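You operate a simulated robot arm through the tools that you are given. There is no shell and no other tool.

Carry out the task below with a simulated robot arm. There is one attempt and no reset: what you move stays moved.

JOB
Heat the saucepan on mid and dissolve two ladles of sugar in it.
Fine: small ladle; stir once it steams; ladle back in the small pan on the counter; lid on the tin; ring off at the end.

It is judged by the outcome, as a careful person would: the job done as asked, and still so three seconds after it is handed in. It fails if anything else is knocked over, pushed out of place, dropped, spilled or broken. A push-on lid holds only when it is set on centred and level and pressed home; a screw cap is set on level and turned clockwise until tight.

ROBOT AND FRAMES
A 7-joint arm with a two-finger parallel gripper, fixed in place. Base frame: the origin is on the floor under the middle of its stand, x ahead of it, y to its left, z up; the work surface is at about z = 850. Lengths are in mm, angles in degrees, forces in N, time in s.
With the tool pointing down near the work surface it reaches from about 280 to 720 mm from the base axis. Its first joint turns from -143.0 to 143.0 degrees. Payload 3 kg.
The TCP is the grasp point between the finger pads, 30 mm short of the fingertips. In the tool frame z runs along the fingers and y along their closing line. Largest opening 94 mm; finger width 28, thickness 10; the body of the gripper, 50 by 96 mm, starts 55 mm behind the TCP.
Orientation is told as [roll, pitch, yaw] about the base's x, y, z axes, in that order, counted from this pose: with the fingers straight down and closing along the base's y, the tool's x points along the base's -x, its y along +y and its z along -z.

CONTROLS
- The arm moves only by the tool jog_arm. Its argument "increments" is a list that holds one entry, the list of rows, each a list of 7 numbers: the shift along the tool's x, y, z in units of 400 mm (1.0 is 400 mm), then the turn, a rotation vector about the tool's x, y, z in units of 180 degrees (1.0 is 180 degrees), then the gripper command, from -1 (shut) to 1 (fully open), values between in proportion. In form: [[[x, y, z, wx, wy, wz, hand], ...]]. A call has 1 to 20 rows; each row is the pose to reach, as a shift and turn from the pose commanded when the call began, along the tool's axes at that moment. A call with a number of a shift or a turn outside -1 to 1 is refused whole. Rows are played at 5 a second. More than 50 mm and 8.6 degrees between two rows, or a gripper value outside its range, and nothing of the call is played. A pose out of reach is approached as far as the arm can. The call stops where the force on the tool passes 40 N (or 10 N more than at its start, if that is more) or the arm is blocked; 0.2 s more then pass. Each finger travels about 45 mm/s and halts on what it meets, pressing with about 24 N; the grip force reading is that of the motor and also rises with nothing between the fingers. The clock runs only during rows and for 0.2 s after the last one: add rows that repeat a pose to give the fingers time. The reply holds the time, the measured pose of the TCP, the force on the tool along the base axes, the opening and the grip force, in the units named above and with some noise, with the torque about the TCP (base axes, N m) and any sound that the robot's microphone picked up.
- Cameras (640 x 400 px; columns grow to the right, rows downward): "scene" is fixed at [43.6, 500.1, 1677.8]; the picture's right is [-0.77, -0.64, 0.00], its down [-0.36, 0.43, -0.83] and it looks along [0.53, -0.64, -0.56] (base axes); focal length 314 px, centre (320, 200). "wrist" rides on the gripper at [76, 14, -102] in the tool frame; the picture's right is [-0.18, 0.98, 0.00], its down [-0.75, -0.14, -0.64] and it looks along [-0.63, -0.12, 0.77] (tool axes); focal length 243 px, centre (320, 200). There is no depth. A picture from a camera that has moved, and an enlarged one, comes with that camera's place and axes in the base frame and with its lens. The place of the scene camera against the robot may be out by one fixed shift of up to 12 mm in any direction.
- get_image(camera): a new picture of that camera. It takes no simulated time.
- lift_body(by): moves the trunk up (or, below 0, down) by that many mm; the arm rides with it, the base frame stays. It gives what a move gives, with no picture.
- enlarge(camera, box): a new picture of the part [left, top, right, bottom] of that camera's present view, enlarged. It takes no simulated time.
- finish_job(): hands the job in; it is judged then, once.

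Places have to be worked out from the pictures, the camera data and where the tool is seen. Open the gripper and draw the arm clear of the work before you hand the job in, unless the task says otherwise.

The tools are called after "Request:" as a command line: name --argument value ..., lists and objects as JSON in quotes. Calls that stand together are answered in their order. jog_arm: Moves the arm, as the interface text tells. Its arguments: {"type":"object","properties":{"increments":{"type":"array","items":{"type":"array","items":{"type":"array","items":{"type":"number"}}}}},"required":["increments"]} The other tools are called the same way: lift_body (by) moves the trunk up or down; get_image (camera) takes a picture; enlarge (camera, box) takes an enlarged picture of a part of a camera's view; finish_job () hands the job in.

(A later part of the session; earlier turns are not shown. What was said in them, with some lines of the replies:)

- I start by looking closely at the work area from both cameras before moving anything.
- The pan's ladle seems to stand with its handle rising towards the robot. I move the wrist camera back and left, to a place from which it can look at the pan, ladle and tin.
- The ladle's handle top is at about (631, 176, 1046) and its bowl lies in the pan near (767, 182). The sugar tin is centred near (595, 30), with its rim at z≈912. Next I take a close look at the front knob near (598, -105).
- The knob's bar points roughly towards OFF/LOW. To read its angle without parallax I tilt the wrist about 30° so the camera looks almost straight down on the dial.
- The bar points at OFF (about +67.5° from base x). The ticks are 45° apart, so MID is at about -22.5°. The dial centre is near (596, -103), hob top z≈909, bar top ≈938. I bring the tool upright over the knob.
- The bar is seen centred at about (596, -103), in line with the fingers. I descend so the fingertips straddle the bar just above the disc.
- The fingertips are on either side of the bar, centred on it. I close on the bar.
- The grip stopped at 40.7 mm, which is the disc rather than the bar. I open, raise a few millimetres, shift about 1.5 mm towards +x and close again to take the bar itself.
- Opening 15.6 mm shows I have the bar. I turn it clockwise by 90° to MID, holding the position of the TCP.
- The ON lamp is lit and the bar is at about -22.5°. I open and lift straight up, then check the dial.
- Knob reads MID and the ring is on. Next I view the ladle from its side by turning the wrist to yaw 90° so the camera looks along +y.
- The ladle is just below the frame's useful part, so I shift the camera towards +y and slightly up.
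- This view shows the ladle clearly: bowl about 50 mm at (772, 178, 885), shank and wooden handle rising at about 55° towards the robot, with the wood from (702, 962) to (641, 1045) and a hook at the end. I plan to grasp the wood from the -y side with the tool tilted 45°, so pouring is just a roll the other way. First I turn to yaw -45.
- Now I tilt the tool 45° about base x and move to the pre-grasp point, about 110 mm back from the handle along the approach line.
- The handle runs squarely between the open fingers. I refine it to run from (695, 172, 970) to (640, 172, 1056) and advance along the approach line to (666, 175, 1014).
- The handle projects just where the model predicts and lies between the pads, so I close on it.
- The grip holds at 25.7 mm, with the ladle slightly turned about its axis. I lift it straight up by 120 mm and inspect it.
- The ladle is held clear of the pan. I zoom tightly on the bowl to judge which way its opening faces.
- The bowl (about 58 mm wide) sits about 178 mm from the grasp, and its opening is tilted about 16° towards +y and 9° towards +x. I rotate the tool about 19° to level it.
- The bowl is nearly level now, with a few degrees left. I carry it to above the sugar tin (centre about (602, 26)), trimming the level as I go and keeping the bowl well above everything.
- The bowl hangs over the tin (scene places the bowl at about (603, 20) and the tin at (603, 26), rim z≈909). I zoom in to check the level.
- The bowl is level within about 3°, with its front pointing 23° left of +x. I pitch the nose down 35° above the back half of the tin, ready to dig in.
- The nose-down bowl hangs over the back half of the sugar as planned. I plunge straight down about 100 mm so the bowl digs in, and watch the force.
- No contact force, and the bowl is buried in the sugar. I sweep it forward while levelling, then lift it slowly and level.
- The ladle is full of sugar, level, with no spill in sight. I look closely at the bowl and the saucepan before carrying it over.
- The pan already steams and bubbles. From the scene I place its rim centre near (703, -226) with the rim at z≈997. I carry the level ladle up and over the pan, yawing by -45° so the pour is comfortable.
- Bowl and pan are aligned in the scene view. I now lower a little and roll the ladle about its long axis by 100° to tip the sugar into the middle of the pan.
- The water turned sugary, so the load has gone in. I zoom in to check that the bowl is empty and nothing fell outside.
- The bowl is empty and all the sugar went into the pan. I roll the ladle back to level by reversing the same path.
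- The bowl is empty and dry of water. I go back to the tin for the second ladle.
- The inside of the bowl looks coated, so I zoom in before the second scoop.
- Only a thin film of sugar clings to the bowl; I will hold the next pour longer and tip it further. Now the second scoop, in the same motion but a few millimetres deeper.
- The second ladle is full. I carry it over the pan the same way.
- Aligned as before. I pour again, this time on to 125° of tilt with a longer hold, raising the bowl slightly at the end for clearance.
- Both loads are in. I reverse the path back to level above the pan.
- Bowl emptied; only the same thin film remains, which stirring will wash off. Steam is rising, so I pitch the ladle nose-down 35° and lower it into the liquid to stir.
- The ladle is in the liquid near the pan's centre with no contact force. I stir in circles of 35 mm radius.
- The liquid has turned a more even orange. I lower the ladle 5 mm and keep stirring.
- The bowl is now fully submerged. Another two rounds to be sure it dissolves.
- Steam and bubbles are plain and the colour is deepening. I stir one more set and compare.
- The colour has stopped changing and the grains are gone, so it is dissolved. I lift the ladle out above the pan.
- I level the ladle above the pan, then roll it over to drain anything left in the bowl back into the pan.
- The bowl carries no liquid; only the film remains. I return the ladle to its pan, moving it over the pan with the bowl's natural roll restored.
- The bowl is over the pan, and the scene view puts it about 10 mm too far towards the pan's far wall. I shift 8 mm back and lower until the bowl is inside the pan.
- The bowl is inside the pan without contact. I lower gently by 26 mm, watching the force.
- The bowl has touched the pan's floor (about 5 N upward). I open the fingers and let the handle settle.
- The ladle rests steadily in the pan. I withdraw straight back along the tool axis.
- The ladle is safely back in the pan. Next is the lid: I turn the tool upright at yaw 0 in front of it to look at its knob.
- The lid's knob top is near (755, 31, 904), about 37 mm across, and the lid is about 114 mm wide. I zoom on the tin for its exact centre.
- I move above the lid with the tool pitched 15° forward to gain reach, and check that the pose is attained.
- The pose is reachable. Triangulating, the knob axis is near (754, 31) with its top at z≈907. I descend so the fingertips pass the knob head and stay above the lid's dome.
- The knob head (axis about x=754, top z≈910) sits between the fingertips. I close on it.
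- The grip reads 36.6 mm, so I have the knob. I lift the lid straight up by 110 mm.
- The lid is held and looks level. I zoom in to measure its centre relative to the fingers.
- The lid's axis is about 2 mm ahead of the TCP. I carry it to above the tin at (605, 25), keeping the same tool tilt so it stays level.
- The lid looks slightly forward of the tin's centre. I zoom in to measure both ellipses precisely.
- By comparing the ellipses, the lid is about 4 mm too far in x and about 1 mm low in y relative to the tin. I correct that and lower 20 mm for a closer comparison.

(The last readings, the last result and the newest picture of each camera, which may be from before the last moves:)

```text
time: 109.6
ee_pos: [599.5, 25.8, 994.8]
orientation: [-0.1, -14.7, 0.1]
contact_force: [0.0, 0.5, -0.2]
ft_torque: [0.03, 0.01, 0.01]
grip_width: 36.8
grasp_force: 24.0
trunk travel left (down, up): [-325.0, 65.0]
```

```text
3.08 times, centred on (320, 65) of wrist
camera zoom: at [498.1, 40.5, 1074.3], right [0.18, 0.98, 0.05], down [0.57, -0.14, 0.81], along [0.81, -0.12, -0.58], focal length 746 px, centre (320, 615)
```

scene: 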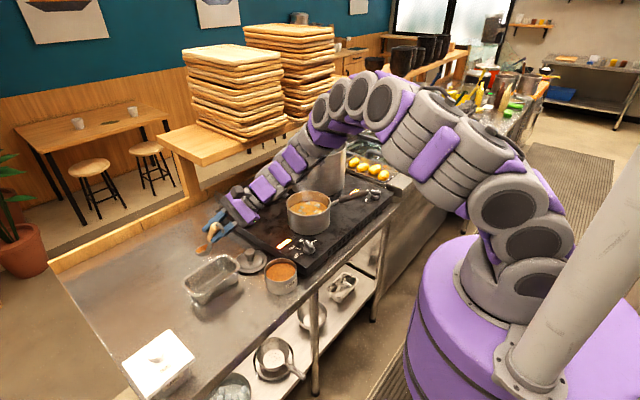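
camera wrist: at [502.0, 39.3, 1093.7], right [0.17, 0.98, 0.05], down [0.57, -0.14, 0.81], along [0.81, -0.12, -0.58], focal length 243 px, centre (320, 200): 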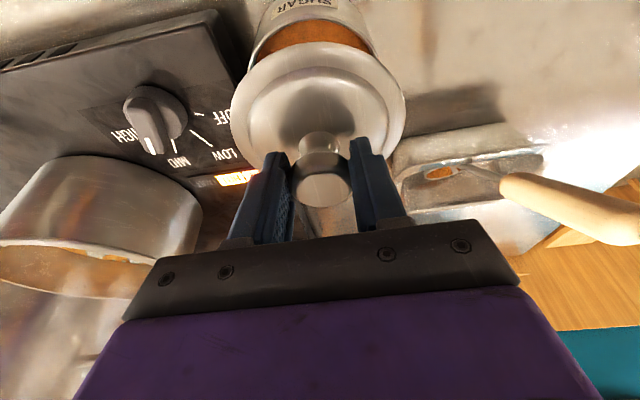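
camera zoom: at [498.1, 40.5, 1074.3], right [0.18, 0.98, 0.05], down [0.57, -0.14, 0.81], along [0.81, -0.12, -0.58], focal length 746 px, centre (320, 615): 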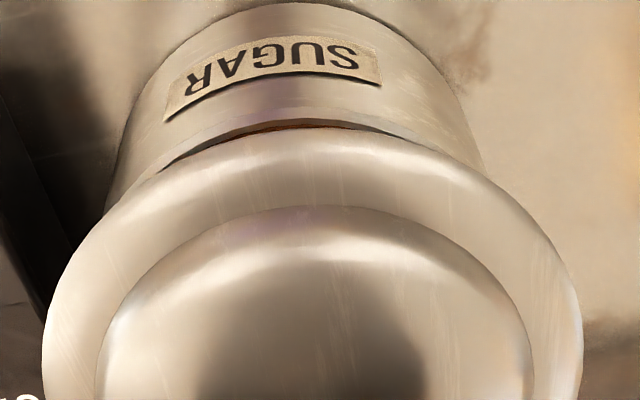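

Scene and wrist views now agree to about 2–3 mm: the lid needs about +2.5 in x and -1 in y. I apply that and come down another 10 mm.

Request:
jog_arm --increments '[[[0.0002, -0.0013, 0.0129, 0, 0, 0, -1], [0.0004, -0.0025, 0.0258, 0, 0, 0, -1], [0.0004, -0.0025, 0.0258, 0, 0, 0, -1]]]'

Request:
enlarge --camera "scene" --box '[260, 240, 310, 290]'

Request:
enlarge --camera "wrist" --box '[220, 0, 420, 130]'

```text
time: 110.4
ee_pos: [601.4, 25.0, 983.6]
orientation: [0.0, -14.8, 0.2]
contact_force: [-0.1, -1.0, 0.4]
ft_torque: [-0.01, -0.01, 0.03]
grip_width: 36.9
grasp_force: 24.1
trunk travel left (down, up): [-325.0, 65.0]
```

```text
8.00 times, centred on (285, 265) of scene
camera zoom: at [43.6, 500.1, 1677.8], right [-0.77, -0.64, 0.0], down [-0.36, 0.43, -0.83], along [0.53, -0.64, -0.56], focal length 2516 px, centre (600, -320)
```

zoom: 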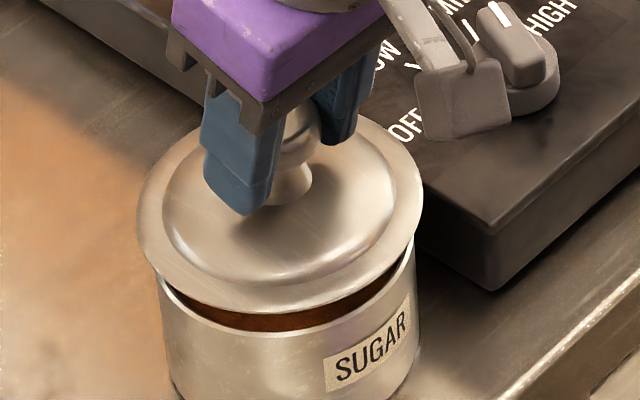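

```text
3.08 times, centred on (320, 65) of wrist
camera zoom: at [500.9, 39.5, 1064.2], right [0.17, 0.98, 0.05], down [0.57, -0.14, 0.81], along [0.81, -0.12, -0.58], focal length 746 px, centre (320, 615)
```

zoom: 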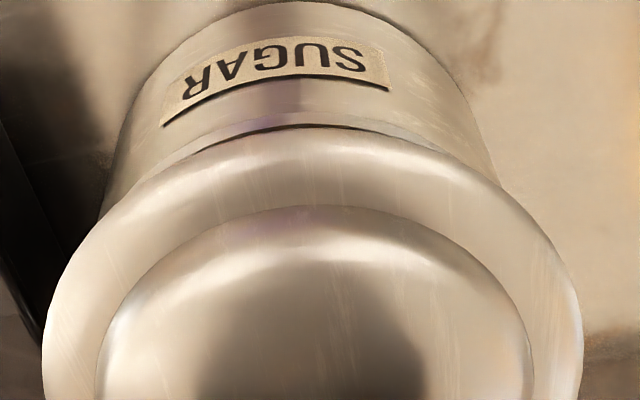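

The lid is centred on the tin within about 1 mm in both views. I lower straight down in small steps and watch the force.

Request:
jog_arm --increments '[[[0.0019, 0, 0.0072, 0, 0, 0, -1], [0.0039, 0, 0.0145, 0, 0, 0, -1], [0.0058, 0, 0.0217, 0, 0, 0, -1], [0.0071, 0, 0.0265, 0, 0, 0, -1], [0.0084, 0, 0.0314, 0, 0, 0, -1], [0.0084, 0, 0.0314, 0, 0, 0, -1]]]'

Request:
enlarge --camera "scene" --box '[260, 240, 310, 290]'

Request:
enlarge --camera "wrist" --box '[220, 0, 420, 130]'

```text
time: 111.8
ee_pos: [601.5, 24.6, 971.7]
orientation: [-0.1, -14.7, 0.2]
contact_force: [-0.1, 0.3, -0.1]
ft_torque: [0.01, 0.0, -0.03]
grip_width: 37.0
grasp_force: 24.1
trunk travel left (down, up): [-325.0, 65.0]
```

```text
8.00 times, centred on (285, 265) of scene
camera zoom: at [43.6, 500.1, 1677.8], right [-0.77, -0.64, 0.0], down [-0.36, 0.43, -0.83], along [0.53, -0.64, -0.56], focal length 2516 px, centre (600, -320)
```

zoom: 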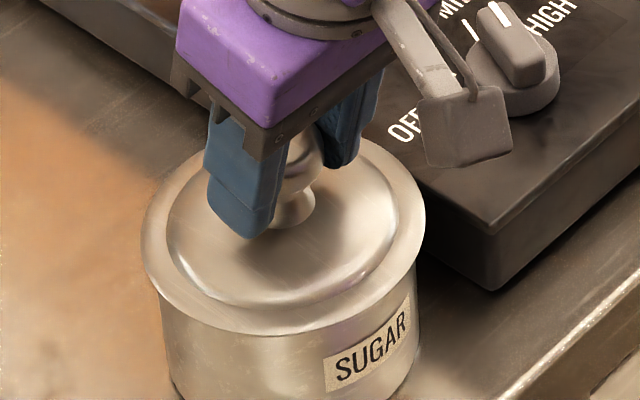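

```text
3.08 times, centred on (320, 65) of wrist
camera zoom: at [500.7, 39.3, 1051.3], right [0.18, 0.98, 0.05], down [0.57, -0.14, 0.81], along [0.81, -0.12, -0.58], focal length 746 px, centre (320, 615)
```

zoom: 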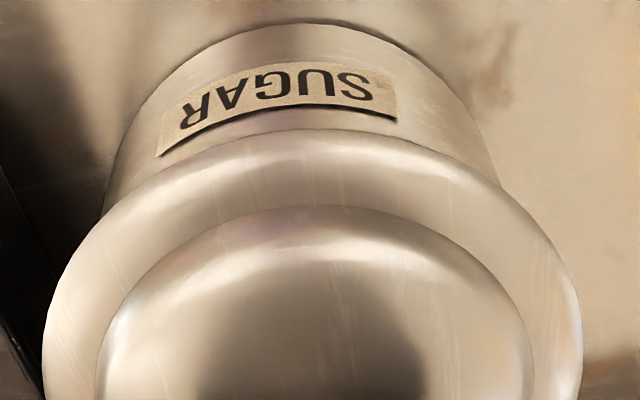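

No contact yet, with the lid's underside about level with the rim. Scene suggests it is still about 1 mm too far forward. I trim by 1 mm and go down 3 mm.

Request:
jog_arm --increments '[[[0.0024, 0.0008, 0, 0, 0, 0, -1], [0.0034, 0.0008, 0.003, 0, 0, 0, -1], [0.0044, 0.0008, 0.0066, 0, 0, 0, -1], [0.0044, 0.0008, 0.0066, 0, 0, 0, -1]]]'

```text
time: 112.8
ee_pos: [600.5, 23.1, 968.6]
orientation: [0.1, -14.7, 0.2]
contact_force: [-0.4, -0.4, -0.6]
ft_torque: [0.01, 0.0, -0.01]
grip_width: 37.0
grasp_force: 24.2
trunk travel left (down, up): [-325.0, 65.0]
```

Request:
jog_arm --increments '[[[0.001, 0, 0.0036, 0, 0, 0, -1], [0.0019, 0, 0.0072, 0, 0, 0, -1], [0.0019, 0, 0.0072, 0, 0, 0, -1]]]'

Request:
enlarge --camera "scene" --box '[260, 240, 310, 290]'

```text
time: 113.6
ee_pos: [600.1, 24.2, 964.8]
orientation: [0.0, -14.8, 0.2]
contact_force: [-0.3, 1.0, -0.8]
ft_torque: [0.01, 0.0, 0.0]
grip_width: 37.0
grasp_force: 24.1
trunk travel left (down, up): [-325.0, 65.0]
```

```text
8.00 times, centred on (285, 265) of scene
camera zoom: at [43.6, 500.1, 1677.8], right [-0.77, -0.64, 0.0], down [-0.36, 0.43, -0.83], along [0.53, -0.64, -0.56], focal length 2516 px, centre (600, -320)
```

zoom: 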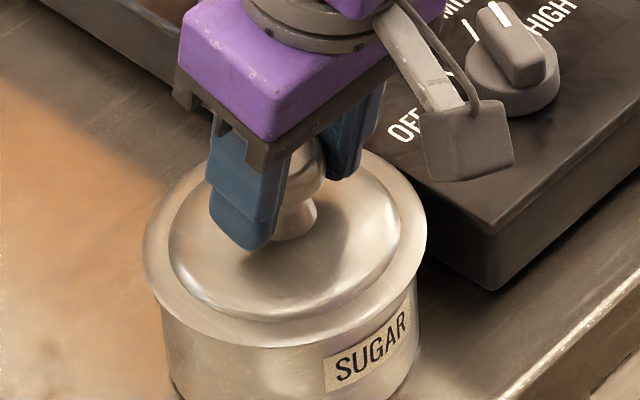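

Still no contact, and the lid's outline is now centred over the tin. I keep going down in 3 mm steps.

Request:
jog_arm --increments '[[[0.001, 0, 0.0036, 0, 0, 0, -1], [0.0019, 0, 0.0072, 0, 0, 0, -1], [0.0019, 0, 0.0072, 0, 0, 0, -1]]]'

```text
time: 114.4
ee_pos: [600.6, 25.5, 965.5]
orientation: [0.1, -15.0, 0.2]
contact_force: [0.0, -0.1, 31.4]
ft_torque: [-0.01, -0.15, 0.02]
grip_width: 36.8
grasp_force: 24.3
trunk travel left (down, up): [-325.0, 65.0]
```

Contact: 31 N with no further travel, so the lid is sitting on the rim. I look at how it sits.

Request:
enlarge --camera "scene" --box '[260, 240, 310, 290]'

Request:
get_image --camera "wrist"

```text
8.00 times, centred on (285, 265) of scene
camera zoom: at [43.6, 500.1, 1677.8], right [-0.77, -0.64, 0.0], down [-0.36, 0.43, -0.83], along [0.53, -0.64, -0.56], focal length 2516 px, centre (600, -320)
```

zoom: 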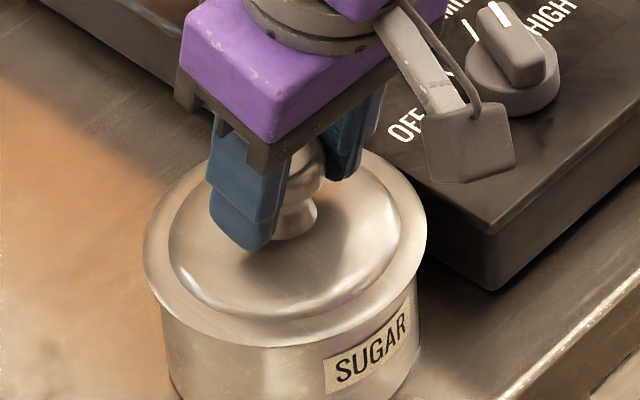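

```text
taken
camera wrist: at [499.3, 39.5, 1044.6], right [0.17, 0.98, 0.05], down [0.56, -0.14, 0.81], along [0.81, -0.12, -0.58], focal length 243 px, centre (320, 200)
```

wrist: 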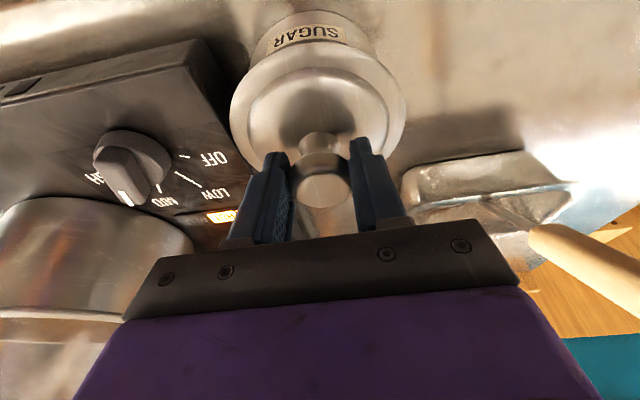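

The lid sits level and centred on the rim but is not pressed home. I relax the downward force, open, and lift clear so I can press on the knob's top with closed fingers from straight above.

Request:
jog_arm --increments '[[[-0.001, 0, -0.0036, 0, 0, 0, -1], [-0.0019, 0, -0.0072, 0, 0, 0, -1], [-0.0019, 0, -0.0072, 0, 0, 0, -0.1], [-0.0019, 0, -0.0072, 0, 0, 0, 0.2], [-0.0019, 0, -0.0072, 0, 0, 0, 0.4], [-0.0019, 0, -0.0072, 0, 0, 0, 0.4], [-0.0084, 0, -0.0314, 0, 0, 0, 0.4], [-0.0278, 0, -0.1038, 0, 0, 0, 0.4], [-0.0472, 0, -0.1763, 0, 0, 0, 0.4], [-0.0472, 0, -0.1763, 0, 0, 0, 0.4]]]'

Request:
enlarge --camera "scene" --box '[255, 225, 315, 295]'

Request:
get_image --camera "wrist"

```text
time: 116.6
ee_pos: [601.3, 23.9, 1035.1]
orientation: [0.0, -14.6, 0.2]
contact_force: [0.0, -0.3, 0.6]
ft_torque: [0.02, -0.01, -0.01]
grip_width: 65.7
grasp_force: 0.0
trunk travel left (down, up): [-325.0, 65.0]
heard: snap
```

```text
5.71 times, centred on (285, 260) of scene
camera zoom: at [43.6, 500.1, 1677.8], right [-0.77, -0.64, 0.0], down [-0.36, 0.43, -0.83], along [0.53, -0.64, -0.56], focal length 1797 px, centre (520, -143)
```

zoom: 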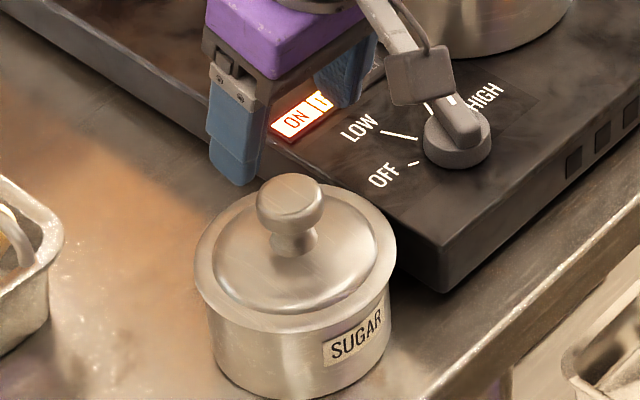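

```text
taken
camera wrist: at [500.2, 39.2, 1115.7], right [0.18, 0.98, 0.05], down [0.57, -0.14, 0.81], along [0.8, -0.12, -0.58], focal length 243 px, centre (320, 200)
```

wrist: 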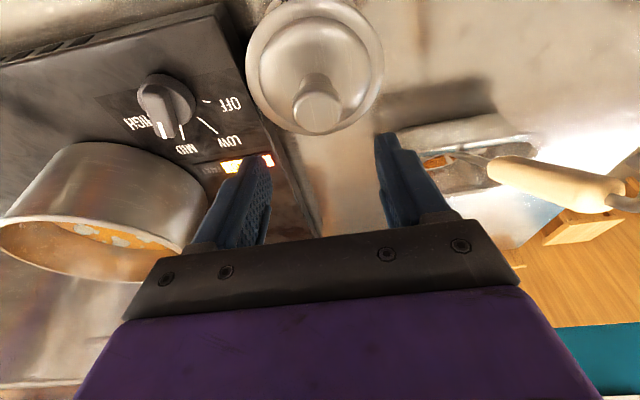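

A "snap" was heard during that call. I compare the lid's seating now with the earlier view using the same crop.

Request:
enlarge --camera "scene" --box '[260, 240, 310, 290]'

Request:
enlarge --camera "wrist" --box '[230, 0, 400, 140]'

```text
8.00 times, centred on (285, 265) of scene
camera zoom: at [43.6, 500.1, 1677.8], right [-0.77, -0.64, 0.0], down [-0.36, 0.43, -0.83], along [0.53, -0.64, -0.56], focal length 2516 px, centre (600, -320)
```

zoom: 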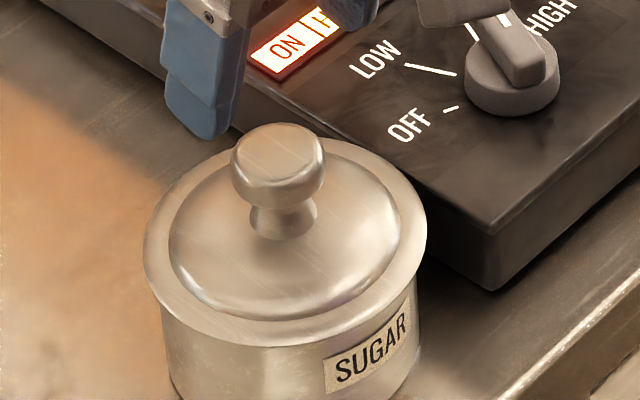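

```text
2.86 times, centred on (315, 70) of wrist
camera zoom: at [500.2, 39.2, 1115.7], right [0.18, 0.98, 0.05], down [0.57, -0.14, 0.81], along [0.8, -0.12, -0.58], focal length 693 px, centre (334, 571)
```

zoom: 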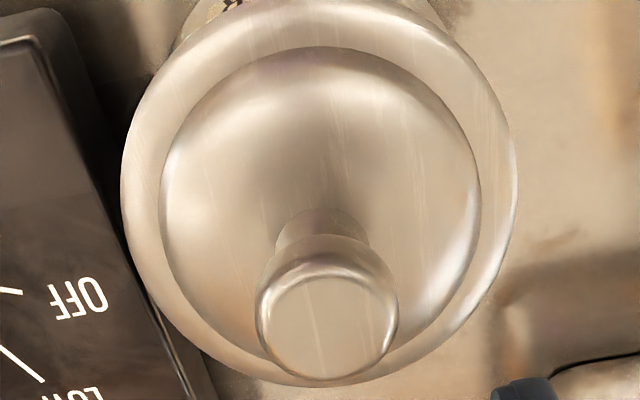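

The lid sits centred and level. To be sure it is home, I set the tool upright over the knob, close the fingers, and will press on the knob's top.

Request:
jog_arm --increments '[[[-0.0061, 0.0014, -0.0049, 0, 0.0409, 0, 0.4], [-0.0122, 0.0028, -0.0098, 0, 0.0817, 0, -0.5], [-0.0122, 0.0028, -0.0098, 0, 0.0817, 0, -1], [-0.0122, 0.0028, -0.0098, 0, 0.0817, 0, -1], [-0.0122, 0.0028, -0.0098, 0, 0.0817, 0, -1], [-0.0122, 0.0028, -0.0098, 0, 0.0817, 0, -1]]]'

Request:
get_image --camera "wrist"

Request:
enlarge --camera "scene" --box '[255, 225, 315, 295]'

```text
time: 118.0
ee_pos: [603.8, 26.2, 1041.5]
orientation: [-0.1, 0.0, 0.1]
contact_force: [-0.5, -0.6, 0.6]
ft_torque: [-0.03, -0.02, 0.0]
grip_width: 0.0
grasp_force: 23.9
trunk travel left (down, up): [-325.0, 65.0]
```

```text
taken
camera wrist: at [527.6, 40.8, 1143.5], right [0.18, 0.98, 0.0], down [0.75, -0.14, 0.64], along [0.63, -0.12, -0.77], focal length 243 px, centre (320, 200)
```

wrist: 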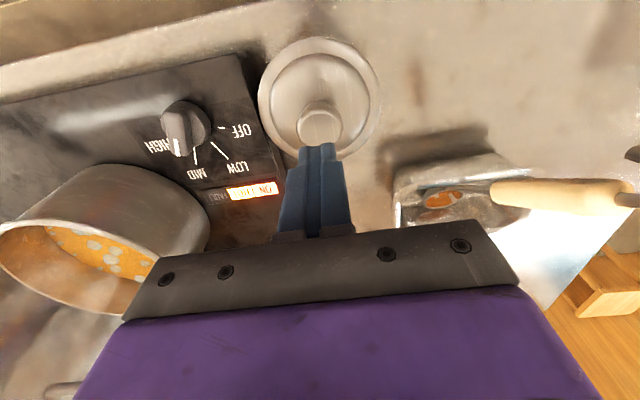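

```text
5.71 times, centred on (285, 260) of scene
camera zoom: at [43.6, 500.1, 1677.8], right [-0.77, -0.64, 0.0], down [-0.36, 0.43, -0.83], along [0.53, -0.64, -0.56], focal length 1797 px, centre (520, -143)
```

zoom: 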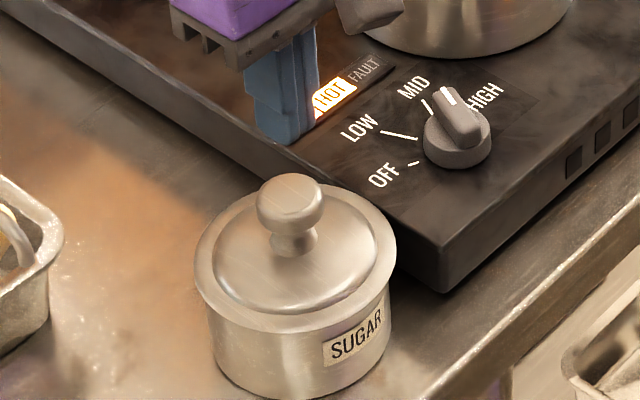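

Request:
enlarge --camera "wrist" --box '[250, 25, 390, 165]'

```text
2.86 times, centred on (320, 95) of wrist
camera zoom: at [527.6, 40.8, 1143.5], right [0.18, 0.98, 0.0], down [0.75, -0.14, 0.64], along [0.63, -0.12, -0.77], focal length 693 px, centre (320, 500)
```

zoom: 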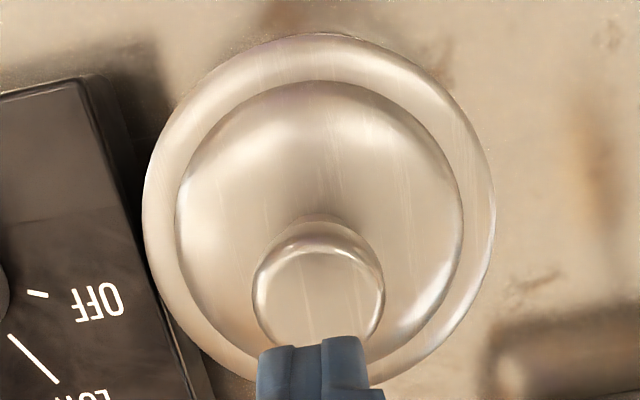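

The knob's top is centred near (606.5, 25.6) from this view. I move over it and press straight down with the closed fingertips, in small steps.

Request:
jog_arm --increments '[[[-0.0068, -0.0013, 0.05, 0, 0, 0, -1], [-0.0068, -0.0013, 0.09, 0, 0, 0, -1], [-0.0068, -0.0013, 0.105, 0, 0, 0, -1], [-0.0068, -0.0013, 0.115, 0, 0, 0, -1], [-0.0068, -0.0013, 0.12, 0, 0, 0, -1], [-0.0068, -0.0013, 0.125, 0, 0, 0, -1], [-0.0068, -0.0013, 0.13, 0, 0, 0, -1], [-0.0068, -0.0013, 0.1325, 0, 0, 0, -1]]]'

Request:
enlarge --camera "scene" --box '[260, 230, 310, 290]'

```text
time: 119.9
ee_pos: [606.6, 24.5, 992.1]
orientation: [0.1, -0.5, 0.1]
contact_force: [-9.5, -1.7, 21.1]
ft_torque: [-0.13, 0.51, -0.06]
grip_width: 0.1
grasp_force: 23.7
trunk travel left (down, up): [-325.0, 65.0]
stopped in row 8: the force on the tool passed its limit at 42 N (the readings are from after the stop); the commanded pose is now the measured one
```

```text
6.67 times, centred on (285, 260) of scene
camera zoom: at [43.6, 500.1, 1677.8], right [-0.77, -0.64, 0.0], down [-0.36, 0.43, -0.83], along [0.53, -0.64, -0.56], focal length 2097 px, centre (553, -200)
```

zoom: 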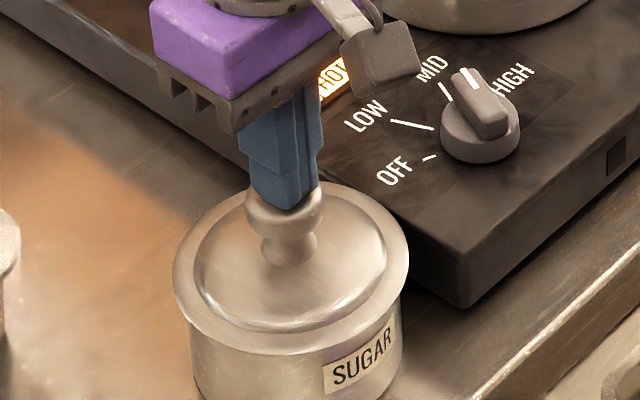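

42 N pressed with no new sound and no movement, which suggests the earlier snap was the lid seating. I hold a steady press of about 30 N for a second to confirm.

Request:
jog_arm --increments '[[[0, 0, 0.001, 0, 0, 0, -1], [0, 0, 0.002, 0, 0, 0, -1], [0, 0, 0.002, 0, 0, 0, -1], [0, 0, 0.002, 0, 0, 0, -1], [0, 0, 0.002, 0, 0, 0, -1], [0, 0, 0.002, 0, 0, 0, -1]]]'

```text
time: 121.1
ee_pos: [607.8, 23.8, 991.8]
orientation: [0.1, -0.5, 0.0]
contact_force: [-11.6, 1.9, 24.0]
ft_torque: [0.07, 0.53, 0.0]
grip_width: 0.0
grasp_force: 23.7
trunk travel left (down, up): [-325.0, 65.0]
stopped in row 5: the force on the tool passed its limit at 40 N (the readings are from after the stop); the commanded pose is now the measured one
```

Again over 40 N with no movement or sound, so the lid is home. I lift off and check it.

Request:
jog_arm --increments '[[[0, 0, -0.0125, 0, 0, 0, -1], [0, 0, -0.05, 0, 0, 0, -1], [0, 0, -0.125, 0, 0, 0, -1], [0, 0, -0.2, 0, 0, 0, -0.5], [0, 0, -0.2, 0, 0, 0, 0]]]'

Request:
enlarge --camera "scene" --box '[260, 240, 310, 290]'

Request:
get_image --camera "wrist"

```text
time: 122.3
ee_pos: [608.3, 26.8, 1070.0]
orientation: [0.0, -0.4, 0.2]
contact_force: [0.4, -0.3, 0.4]
ft_torque: [0.02, -0.03, 0.01]
grip_width: 47.2
grasp_force: 0.0
trunk travel left (down, up): [-325.0, 65.0]
```

```text
8.00 times, centred on (285, 265) of scene
camera zoom: at [43.6, 500.1, 1677.8], right [-0.77, -0.64, 0.0], down [-0.36, 0.43, -0.83], along [0.53, -0.64, -0.56], focal length 2516 px, centre (600, -320)
```

zoom: 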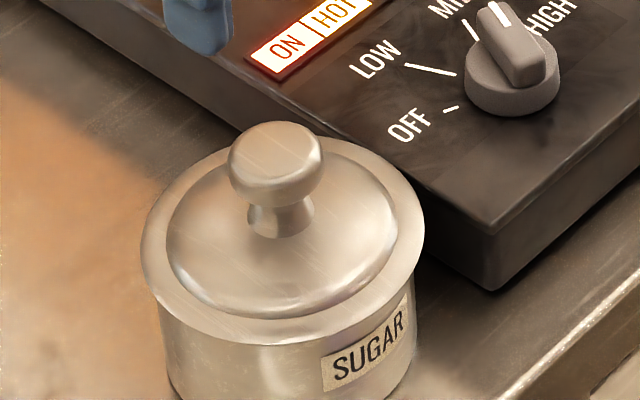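

```text
taken
camera wrist: at [531.3, 41.4, 1172.1], right [0.18, 0.98, 0.0], down [0.75, -0.14, 0.65], along [0.64, -0.12, -0.76], focal length 243 px, centre (320, 200)
```

wrist: 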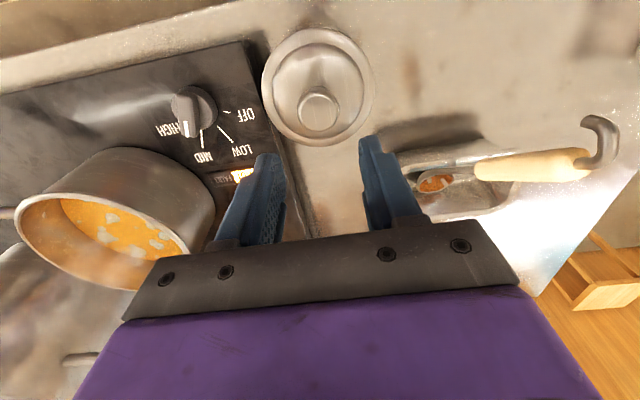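

Tin and lid look right: level and centred, and the label shows the tin shifted only about 1 mm together with the lid. Last job: turn the ring off. I move above the dial with yaw -22.5°.

Request:
jog_arm --increments '[[[0.0068, -0.0813, 0, 0, 0, 0.0315, 0.1], [0.0135, -0.1625, 0, 0, 0, 0.063, 0.1], [0.0203, -0.2438, 0, 0, 0, 0.0945, 0.1], [0.027, -0.325, 0, 0, 0.0022, 0.126, 0.1], [0.027, -0.325, 0, 0, 0.0022, 0.126, 0.1]]]'

Request:
get_image --camera "wrist"

```text
time: 123.5
ee_pos: [598.5, -106.1, 1071.0]
orientation: [0.2, 0.1, -22.6]
contact_force: [-0.1, 0.3, 0.3]
ft_torque: [0.01, 0.04, 0.0]
grip_width: 51.8
grasp_force: 0.0
trunk travel left (down, up): [-325.0, 65.0]
```

```text
taken
camera wrist: at [532.0, -62.6, 1172.4], right [0.55, 0.84, 0.0], down [0.64, -0.42, 0.64], along [0.54, -0.35, -0.77], focal length 243 px, centre (320, 200)
```

wrist: 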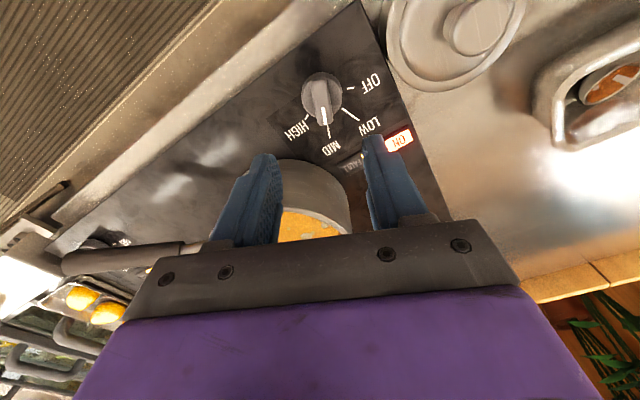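

The dial is below. I correct by about 3 mm in y and descend onto the bar.

Request:
jog_arm --increments '[[[0.0067, 0.005, 0.08, 0, 0, 0, 0.1], [0.0067, 0.005, 0.16, 0, 0, 0, 0.1], [0.0067, 0.005, 0.22, 0, 0, 0, 0.1], [0.0067, 0.005, 0.255, 0, 0, 0, 0.1], [0.0067, 0.005, 0.2725, 0, 0, 0, 0.1], [0.0067, 0.005, 0.2725, 0, 0, 0, 0.1]]]'

Request:
get_image --camera "wrist"

```text
time: 124.9
ee_pos: [596.9, -102.1, 959.4]
orientation: [0.2, 0.0, -22.4]
contact_force: [0.7, -0.3, -0.5]
ft_torque: [-0.01, 0.0, -0.01]
grip_width: 51.8
grasp_force: 0.1
trunk travel left (down, up): [-325.0, 65.0]
```

```text
taken
camera wrist: at [531.3, -59.4, 1062.9], right [0.55, 0.84, 0.0], down [0.64, -0.42, 0.64], along [0.54, -0.35, -0.77], focal length 243 px, centre (320, 200)
```

wrist: 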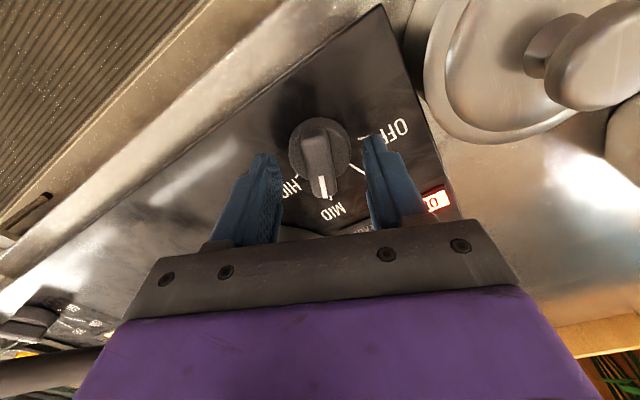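

The bar is between the fingers; I raise 2.5 mm so I take the bar rather than the disc, and close.

Request:
jog_arm --increments '[[[0, 0, -0.0062, 0, 0, 0, 0.1], [0, 0, -0.0062, 0, 0, 0, -1], [0, 0, -0.0062, 0, 0, 0, -1], [0, 0, -0.0062, 0, 0, 0, -1], [0, 0, -0.0062, 0, 0, 0, -1], [0, 0, -0.0062, 0, 0, 0, -1]]]'

```text
time: 126.3
ee_pos: [596.0, -103.7, 962.3]
orientation: [0.2, 0.1, -22.4]
contact_force: [-0.7, -0.7, -2.1]
ft_torque: [-0.23, -0.26, 0.04]
grip_width: 15.6
grasp_force: 44.5
trunk travel left (down, up): [-325.0, 65.0]
```

The opening of 15.6 mm confirms the bar is gripped. I turn it 90° back, anticlockwise, to OFF.

Request:
jog_arm --increments '[[[0, 0, 0, 0, 0, -0.0417, -1], [0, 0, 0, 0, 0, -0.0833, -1], [0, 0, 0, 0, 0, -0.125, -1], [0, 0, 0, 0, 0, -0.1667, -1], [0, 0, 0, 0, 0, -0.2083, -1], [0, 0, 0, 0, 0, -0.25, -1], [0, 0, 0, 0, 0, -0.2917, -1], [0, 0, 0, 0, 0, -0.3333, -1], [0, 0, 0, 0, 0, -0.375, -1], [0, 0, 0, 0, 0, -0.4167, -1], [0, 0, 0, 0, 0, -0.4583, -1], [0, 0, 0, 0, 0, -0.5, -1], [0, 0, 0, 0, 0, -0.5, -1]]]'

Request:
enlarge --camera "scene" --box '[250, 200, 350, 270]'

Request:
get_image --camera "wrist"

```text
time: 129.1
ee_pos: [597.8, -104.4, 963.3]
orientation: [0.0, -0.3, 67.7]
contact_force: [4.1, -6.9, 4.9]
ft_torque: [-0.46, -0.07, -0.04]
grip_width: 15.7
grasp_force: 44.9
trunk travel left (down, up): [-325.0, 65.0]
```

```text
5.71 times, centred on (300, 235) of scene
camera zoom: at [43.6, 500.1, 1677.8], right [-0.77, -0.64, 0.0], down [-0.36, 0.43, -0.83], along [0.53, -0.64, -0.56], focal length 1797 px, centre (434, 0)
```

zoom: 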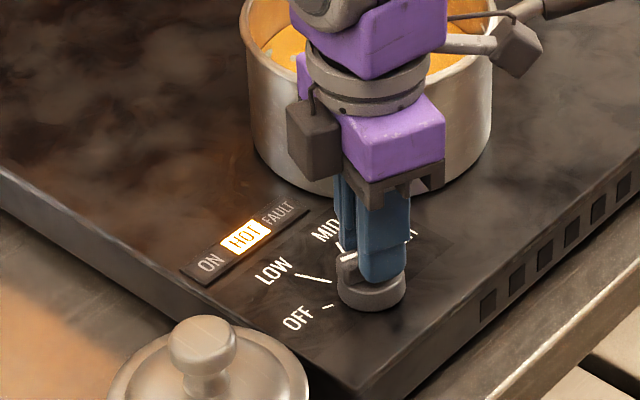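

```text
taken
camera wrist: at [554.3, -168.5, 1065.0], right [-0.84, 0.55, 0.0], down [0.42, 0.64, 0.65], along [0.35, 0.54, -0.76], focal length 243 px, centre (320, 200)
```

wrist: 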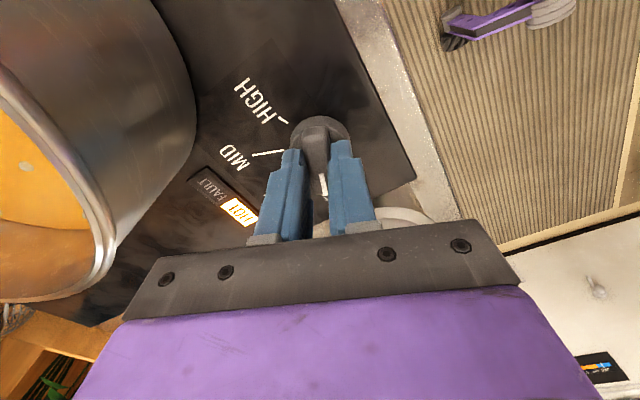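

The ON lamp is out (HOT is just residual heat). I release the knob, rise, and check the dial.

Request:
jog_arm --increments '[[[0, 0, 0, 0, 0, 0, -0.3], [0, 0, 0, 0, 0, 0, 0.1], [0, 0, 0, 0, 0, 0, 0.1], [0, 0, 0, 0, 0, 0, 0.1], [0, 0, -0.05, 0, 0, 0, 0.1], [0, 0, -0.15, 0, 0, 0, 0.1], [0, 0, -0.25, 0, 0, 0, 0.1], [0, 0, -0.35, 0, 0, 0, 0.5]]]'

Request:
get_image --camera "wrist"

Request:
enlarge --camera "wrist" --box '[230, 50, 400, 180]'

```text
time: 130.9
ee_pos: [595.3, -101.7, 1103.4]
orientation: [0.0, -0.1, 67.6]
contact_force: [0.5, 0.5, -0.1]
ft_torque: [0.0, 0.02, 0.02]
grip_width: 70.5
grasp_force: 0.1
trunk travel left (down, up): [-325.0, 65.0]
```

```text
taken
camera wrist: at [552.7, -166.1, 1205.5], right [-0.84, 0.55, 0.0], down [0.42, 0.64, 0.64], along [0.35, 0.54, -0.76], focal length 243 px, centre (320, 200)
```

wrist: 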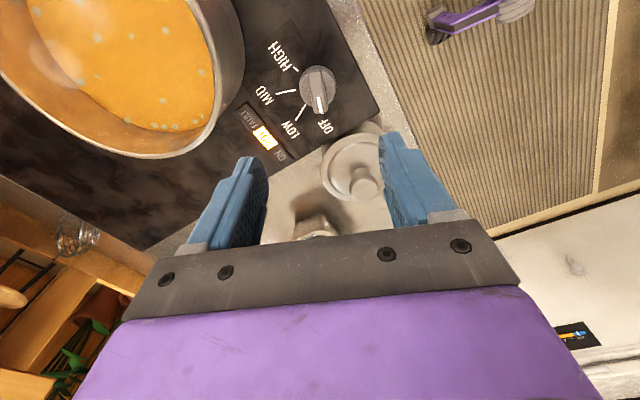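

```text
3.08 times, centred on (315, 115) of wrist
camera zoom: at [552.7, -166.1, 1205.5], right [-0.84, 0.55, 0.0], down [0.42, 0.64, 0.64], along [0.35, 0.54, -0.76], focal length 746 px, centre (335, 462)
```

zoom: 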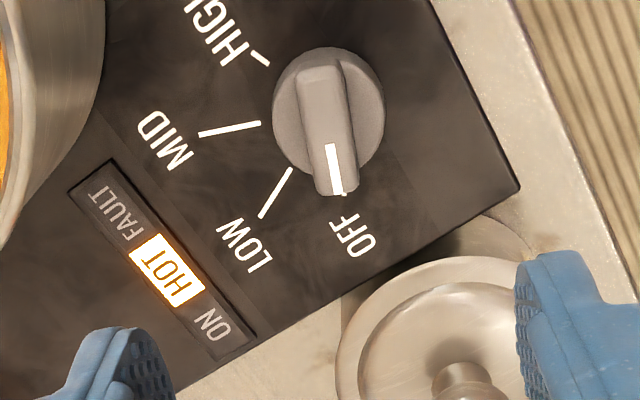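

The dial reads OFF. I open fully and draw the arm up and clear of the work.

Request:
jog_arm --increments '[[[0, 0.01, -0.08, 0, 0, 0.0417, 1], [0.001, 0.04, -0.16, 0, 0, 0.0835, 1], [0.002, 0.08, -0.24, 0, 0, 0.1252, 1], [0.003, 0.13, -0.31, 0, 0, 0.1669, 1], [0.004, 0.18, -0.37, 0, 0, 0.2087, 1], [0.005, 0.23, -0.42, 0, 0, 0.2504, 1], [0.006, 0.28, -0.46, 0, 0, 0.2921, 1], [0.007, 0.32, -0.49, 0, 0, 0.3339, 1], [0.008, 0.348, -0.5, 0, 0, 0.3756, 1], [0.008, 0.348, -0.5, 0, 0, 0.3756, 1]]]'

Request:
get_image --camera "scene"

Request:
enlarge --camera "scene" --box '[160, 160, 360, 320]'

Request:
get_image --camera "wrist"

```text
time: 133.1
ee_pos: [468.6, -52.7, 1303.3]
orientation: [0.2, 0.0, -0.3]
contact_force: [1.1, 0.1, 0.1]
ft_torque: [0.0, -0.03, -0.02]
grip_width: 94.0
grasp_force: 0.0
trunk travel left (down, up): [-325.0, 65.0]
```

```text
taken
```

scene: 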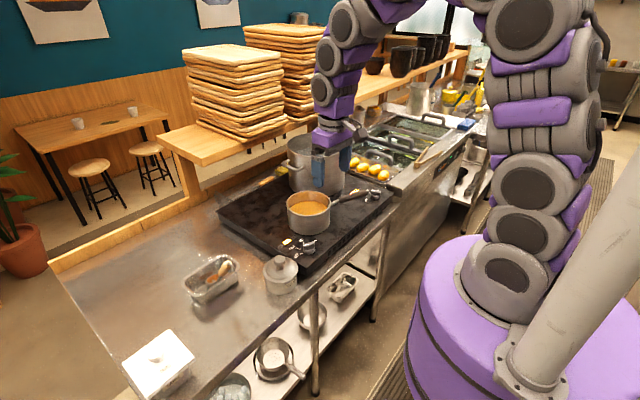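

```text
2.50 times, centred on (260, 240) of scene
camera zoom: at [43.6, 500.1, 1677.8], right [-0.77, -0.64, 0.0], down [-0.36, 0.43, -0.83], along [0.53, -0.64, -0.56], focal length 786 px, centre (470, 100)
```

zoom: 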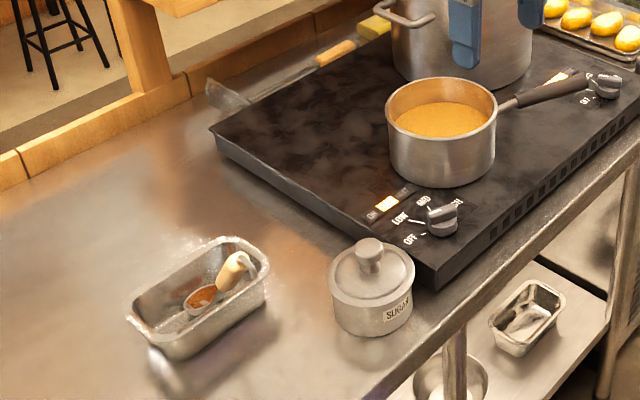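

```text
taken
camera wrist: at [390.2, -36.8, 1406.1], right [0.19, 0.98, 0.0], down [0.75, -0.15, 0.64], along [0.63, -0.12, -0.77], focal length 243 px, centre (320, 200)
```

wrist: 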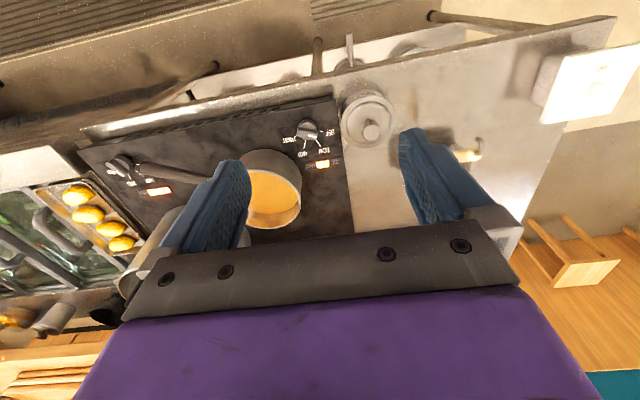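

Everything appears in order. I take a last close look at the tin and the pan before handing in.

Request:
enlarge --camera "scene" --box '[250, 180, 340, 300]'

Request:
enlarge --camera "scene" --box '[258, 245, 304, 300]'

```text
3.33 times, centred on (295, 240) of scene
camera zoom: at [43.6, 500.1, 1677.8], right [-0.77, -0.64, 0.0], down [-0.36, 0.43, -0.83], along [0.53, -0.64, -0.56], focal length 1048 px, centre (403, 67)
```

zoom: 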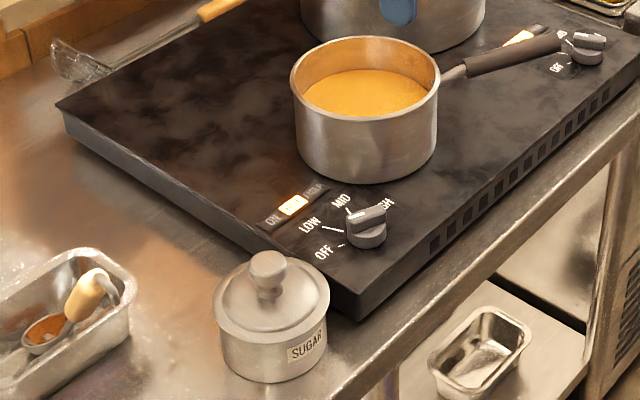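

```text
7.27 times, centred on (281, 272) of scene
camera zoom: at [43.6, 500.1, 1677.8], right [-0.77, -0.64, 0.0], down [-0.36, 0.43, -0.83], along [0.53, -0.64, -0.56], focal length 2287 px, centre (604, -327)
```

zoom: 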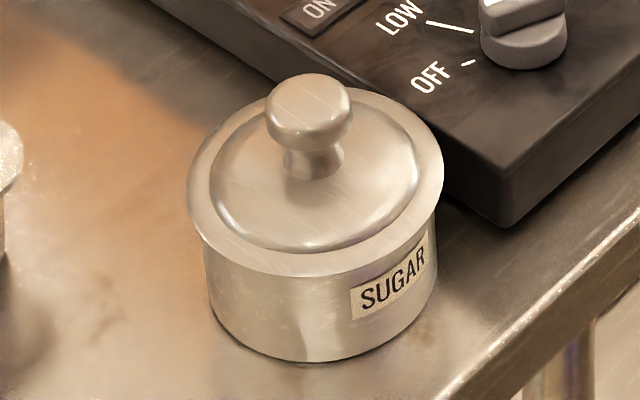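

The ring is off, the syrup is dissolved, the ladle is in its pan, the lid is on the tin level and snapped home, and the arm is clear with the gripper open. I hand the job in.

Request:
finish_job

```text
The job is handed in.
```

The job is done and handed in. Nothing was spilled or knocked over as far as the pictures show.

- **Heat:** I set the front ring to MID. The saucepan steamed before the sugar went in and kept steaming while I stirred. The ring is now OFF; the HOT lamp was still lit from leftover heat when I handed in.
- **Sugar:** Two full ladles went in with the small ladle. A thin film of sugar stayed in the bowl, so slightly less than two full ladles reached the saucepan. I stirred until the colour stopped changing and no grains showed.
- **Ladle:** It is back in the small pan on the counter. The film in its bowl did not wash off during stirring.
- **Lid:** It is on the sugar tin, centred to about 1 mm and level. I heard a snap after the first press (about 31 N). Two more presses past 40 N produced no further movement or sound, so I judge it home, but I did not pull on it to check.
- **Tin:** Pressing the lid shifted the tin by about 1 mm.

The stockpot's ring was already on when I started, and I left it as it was.
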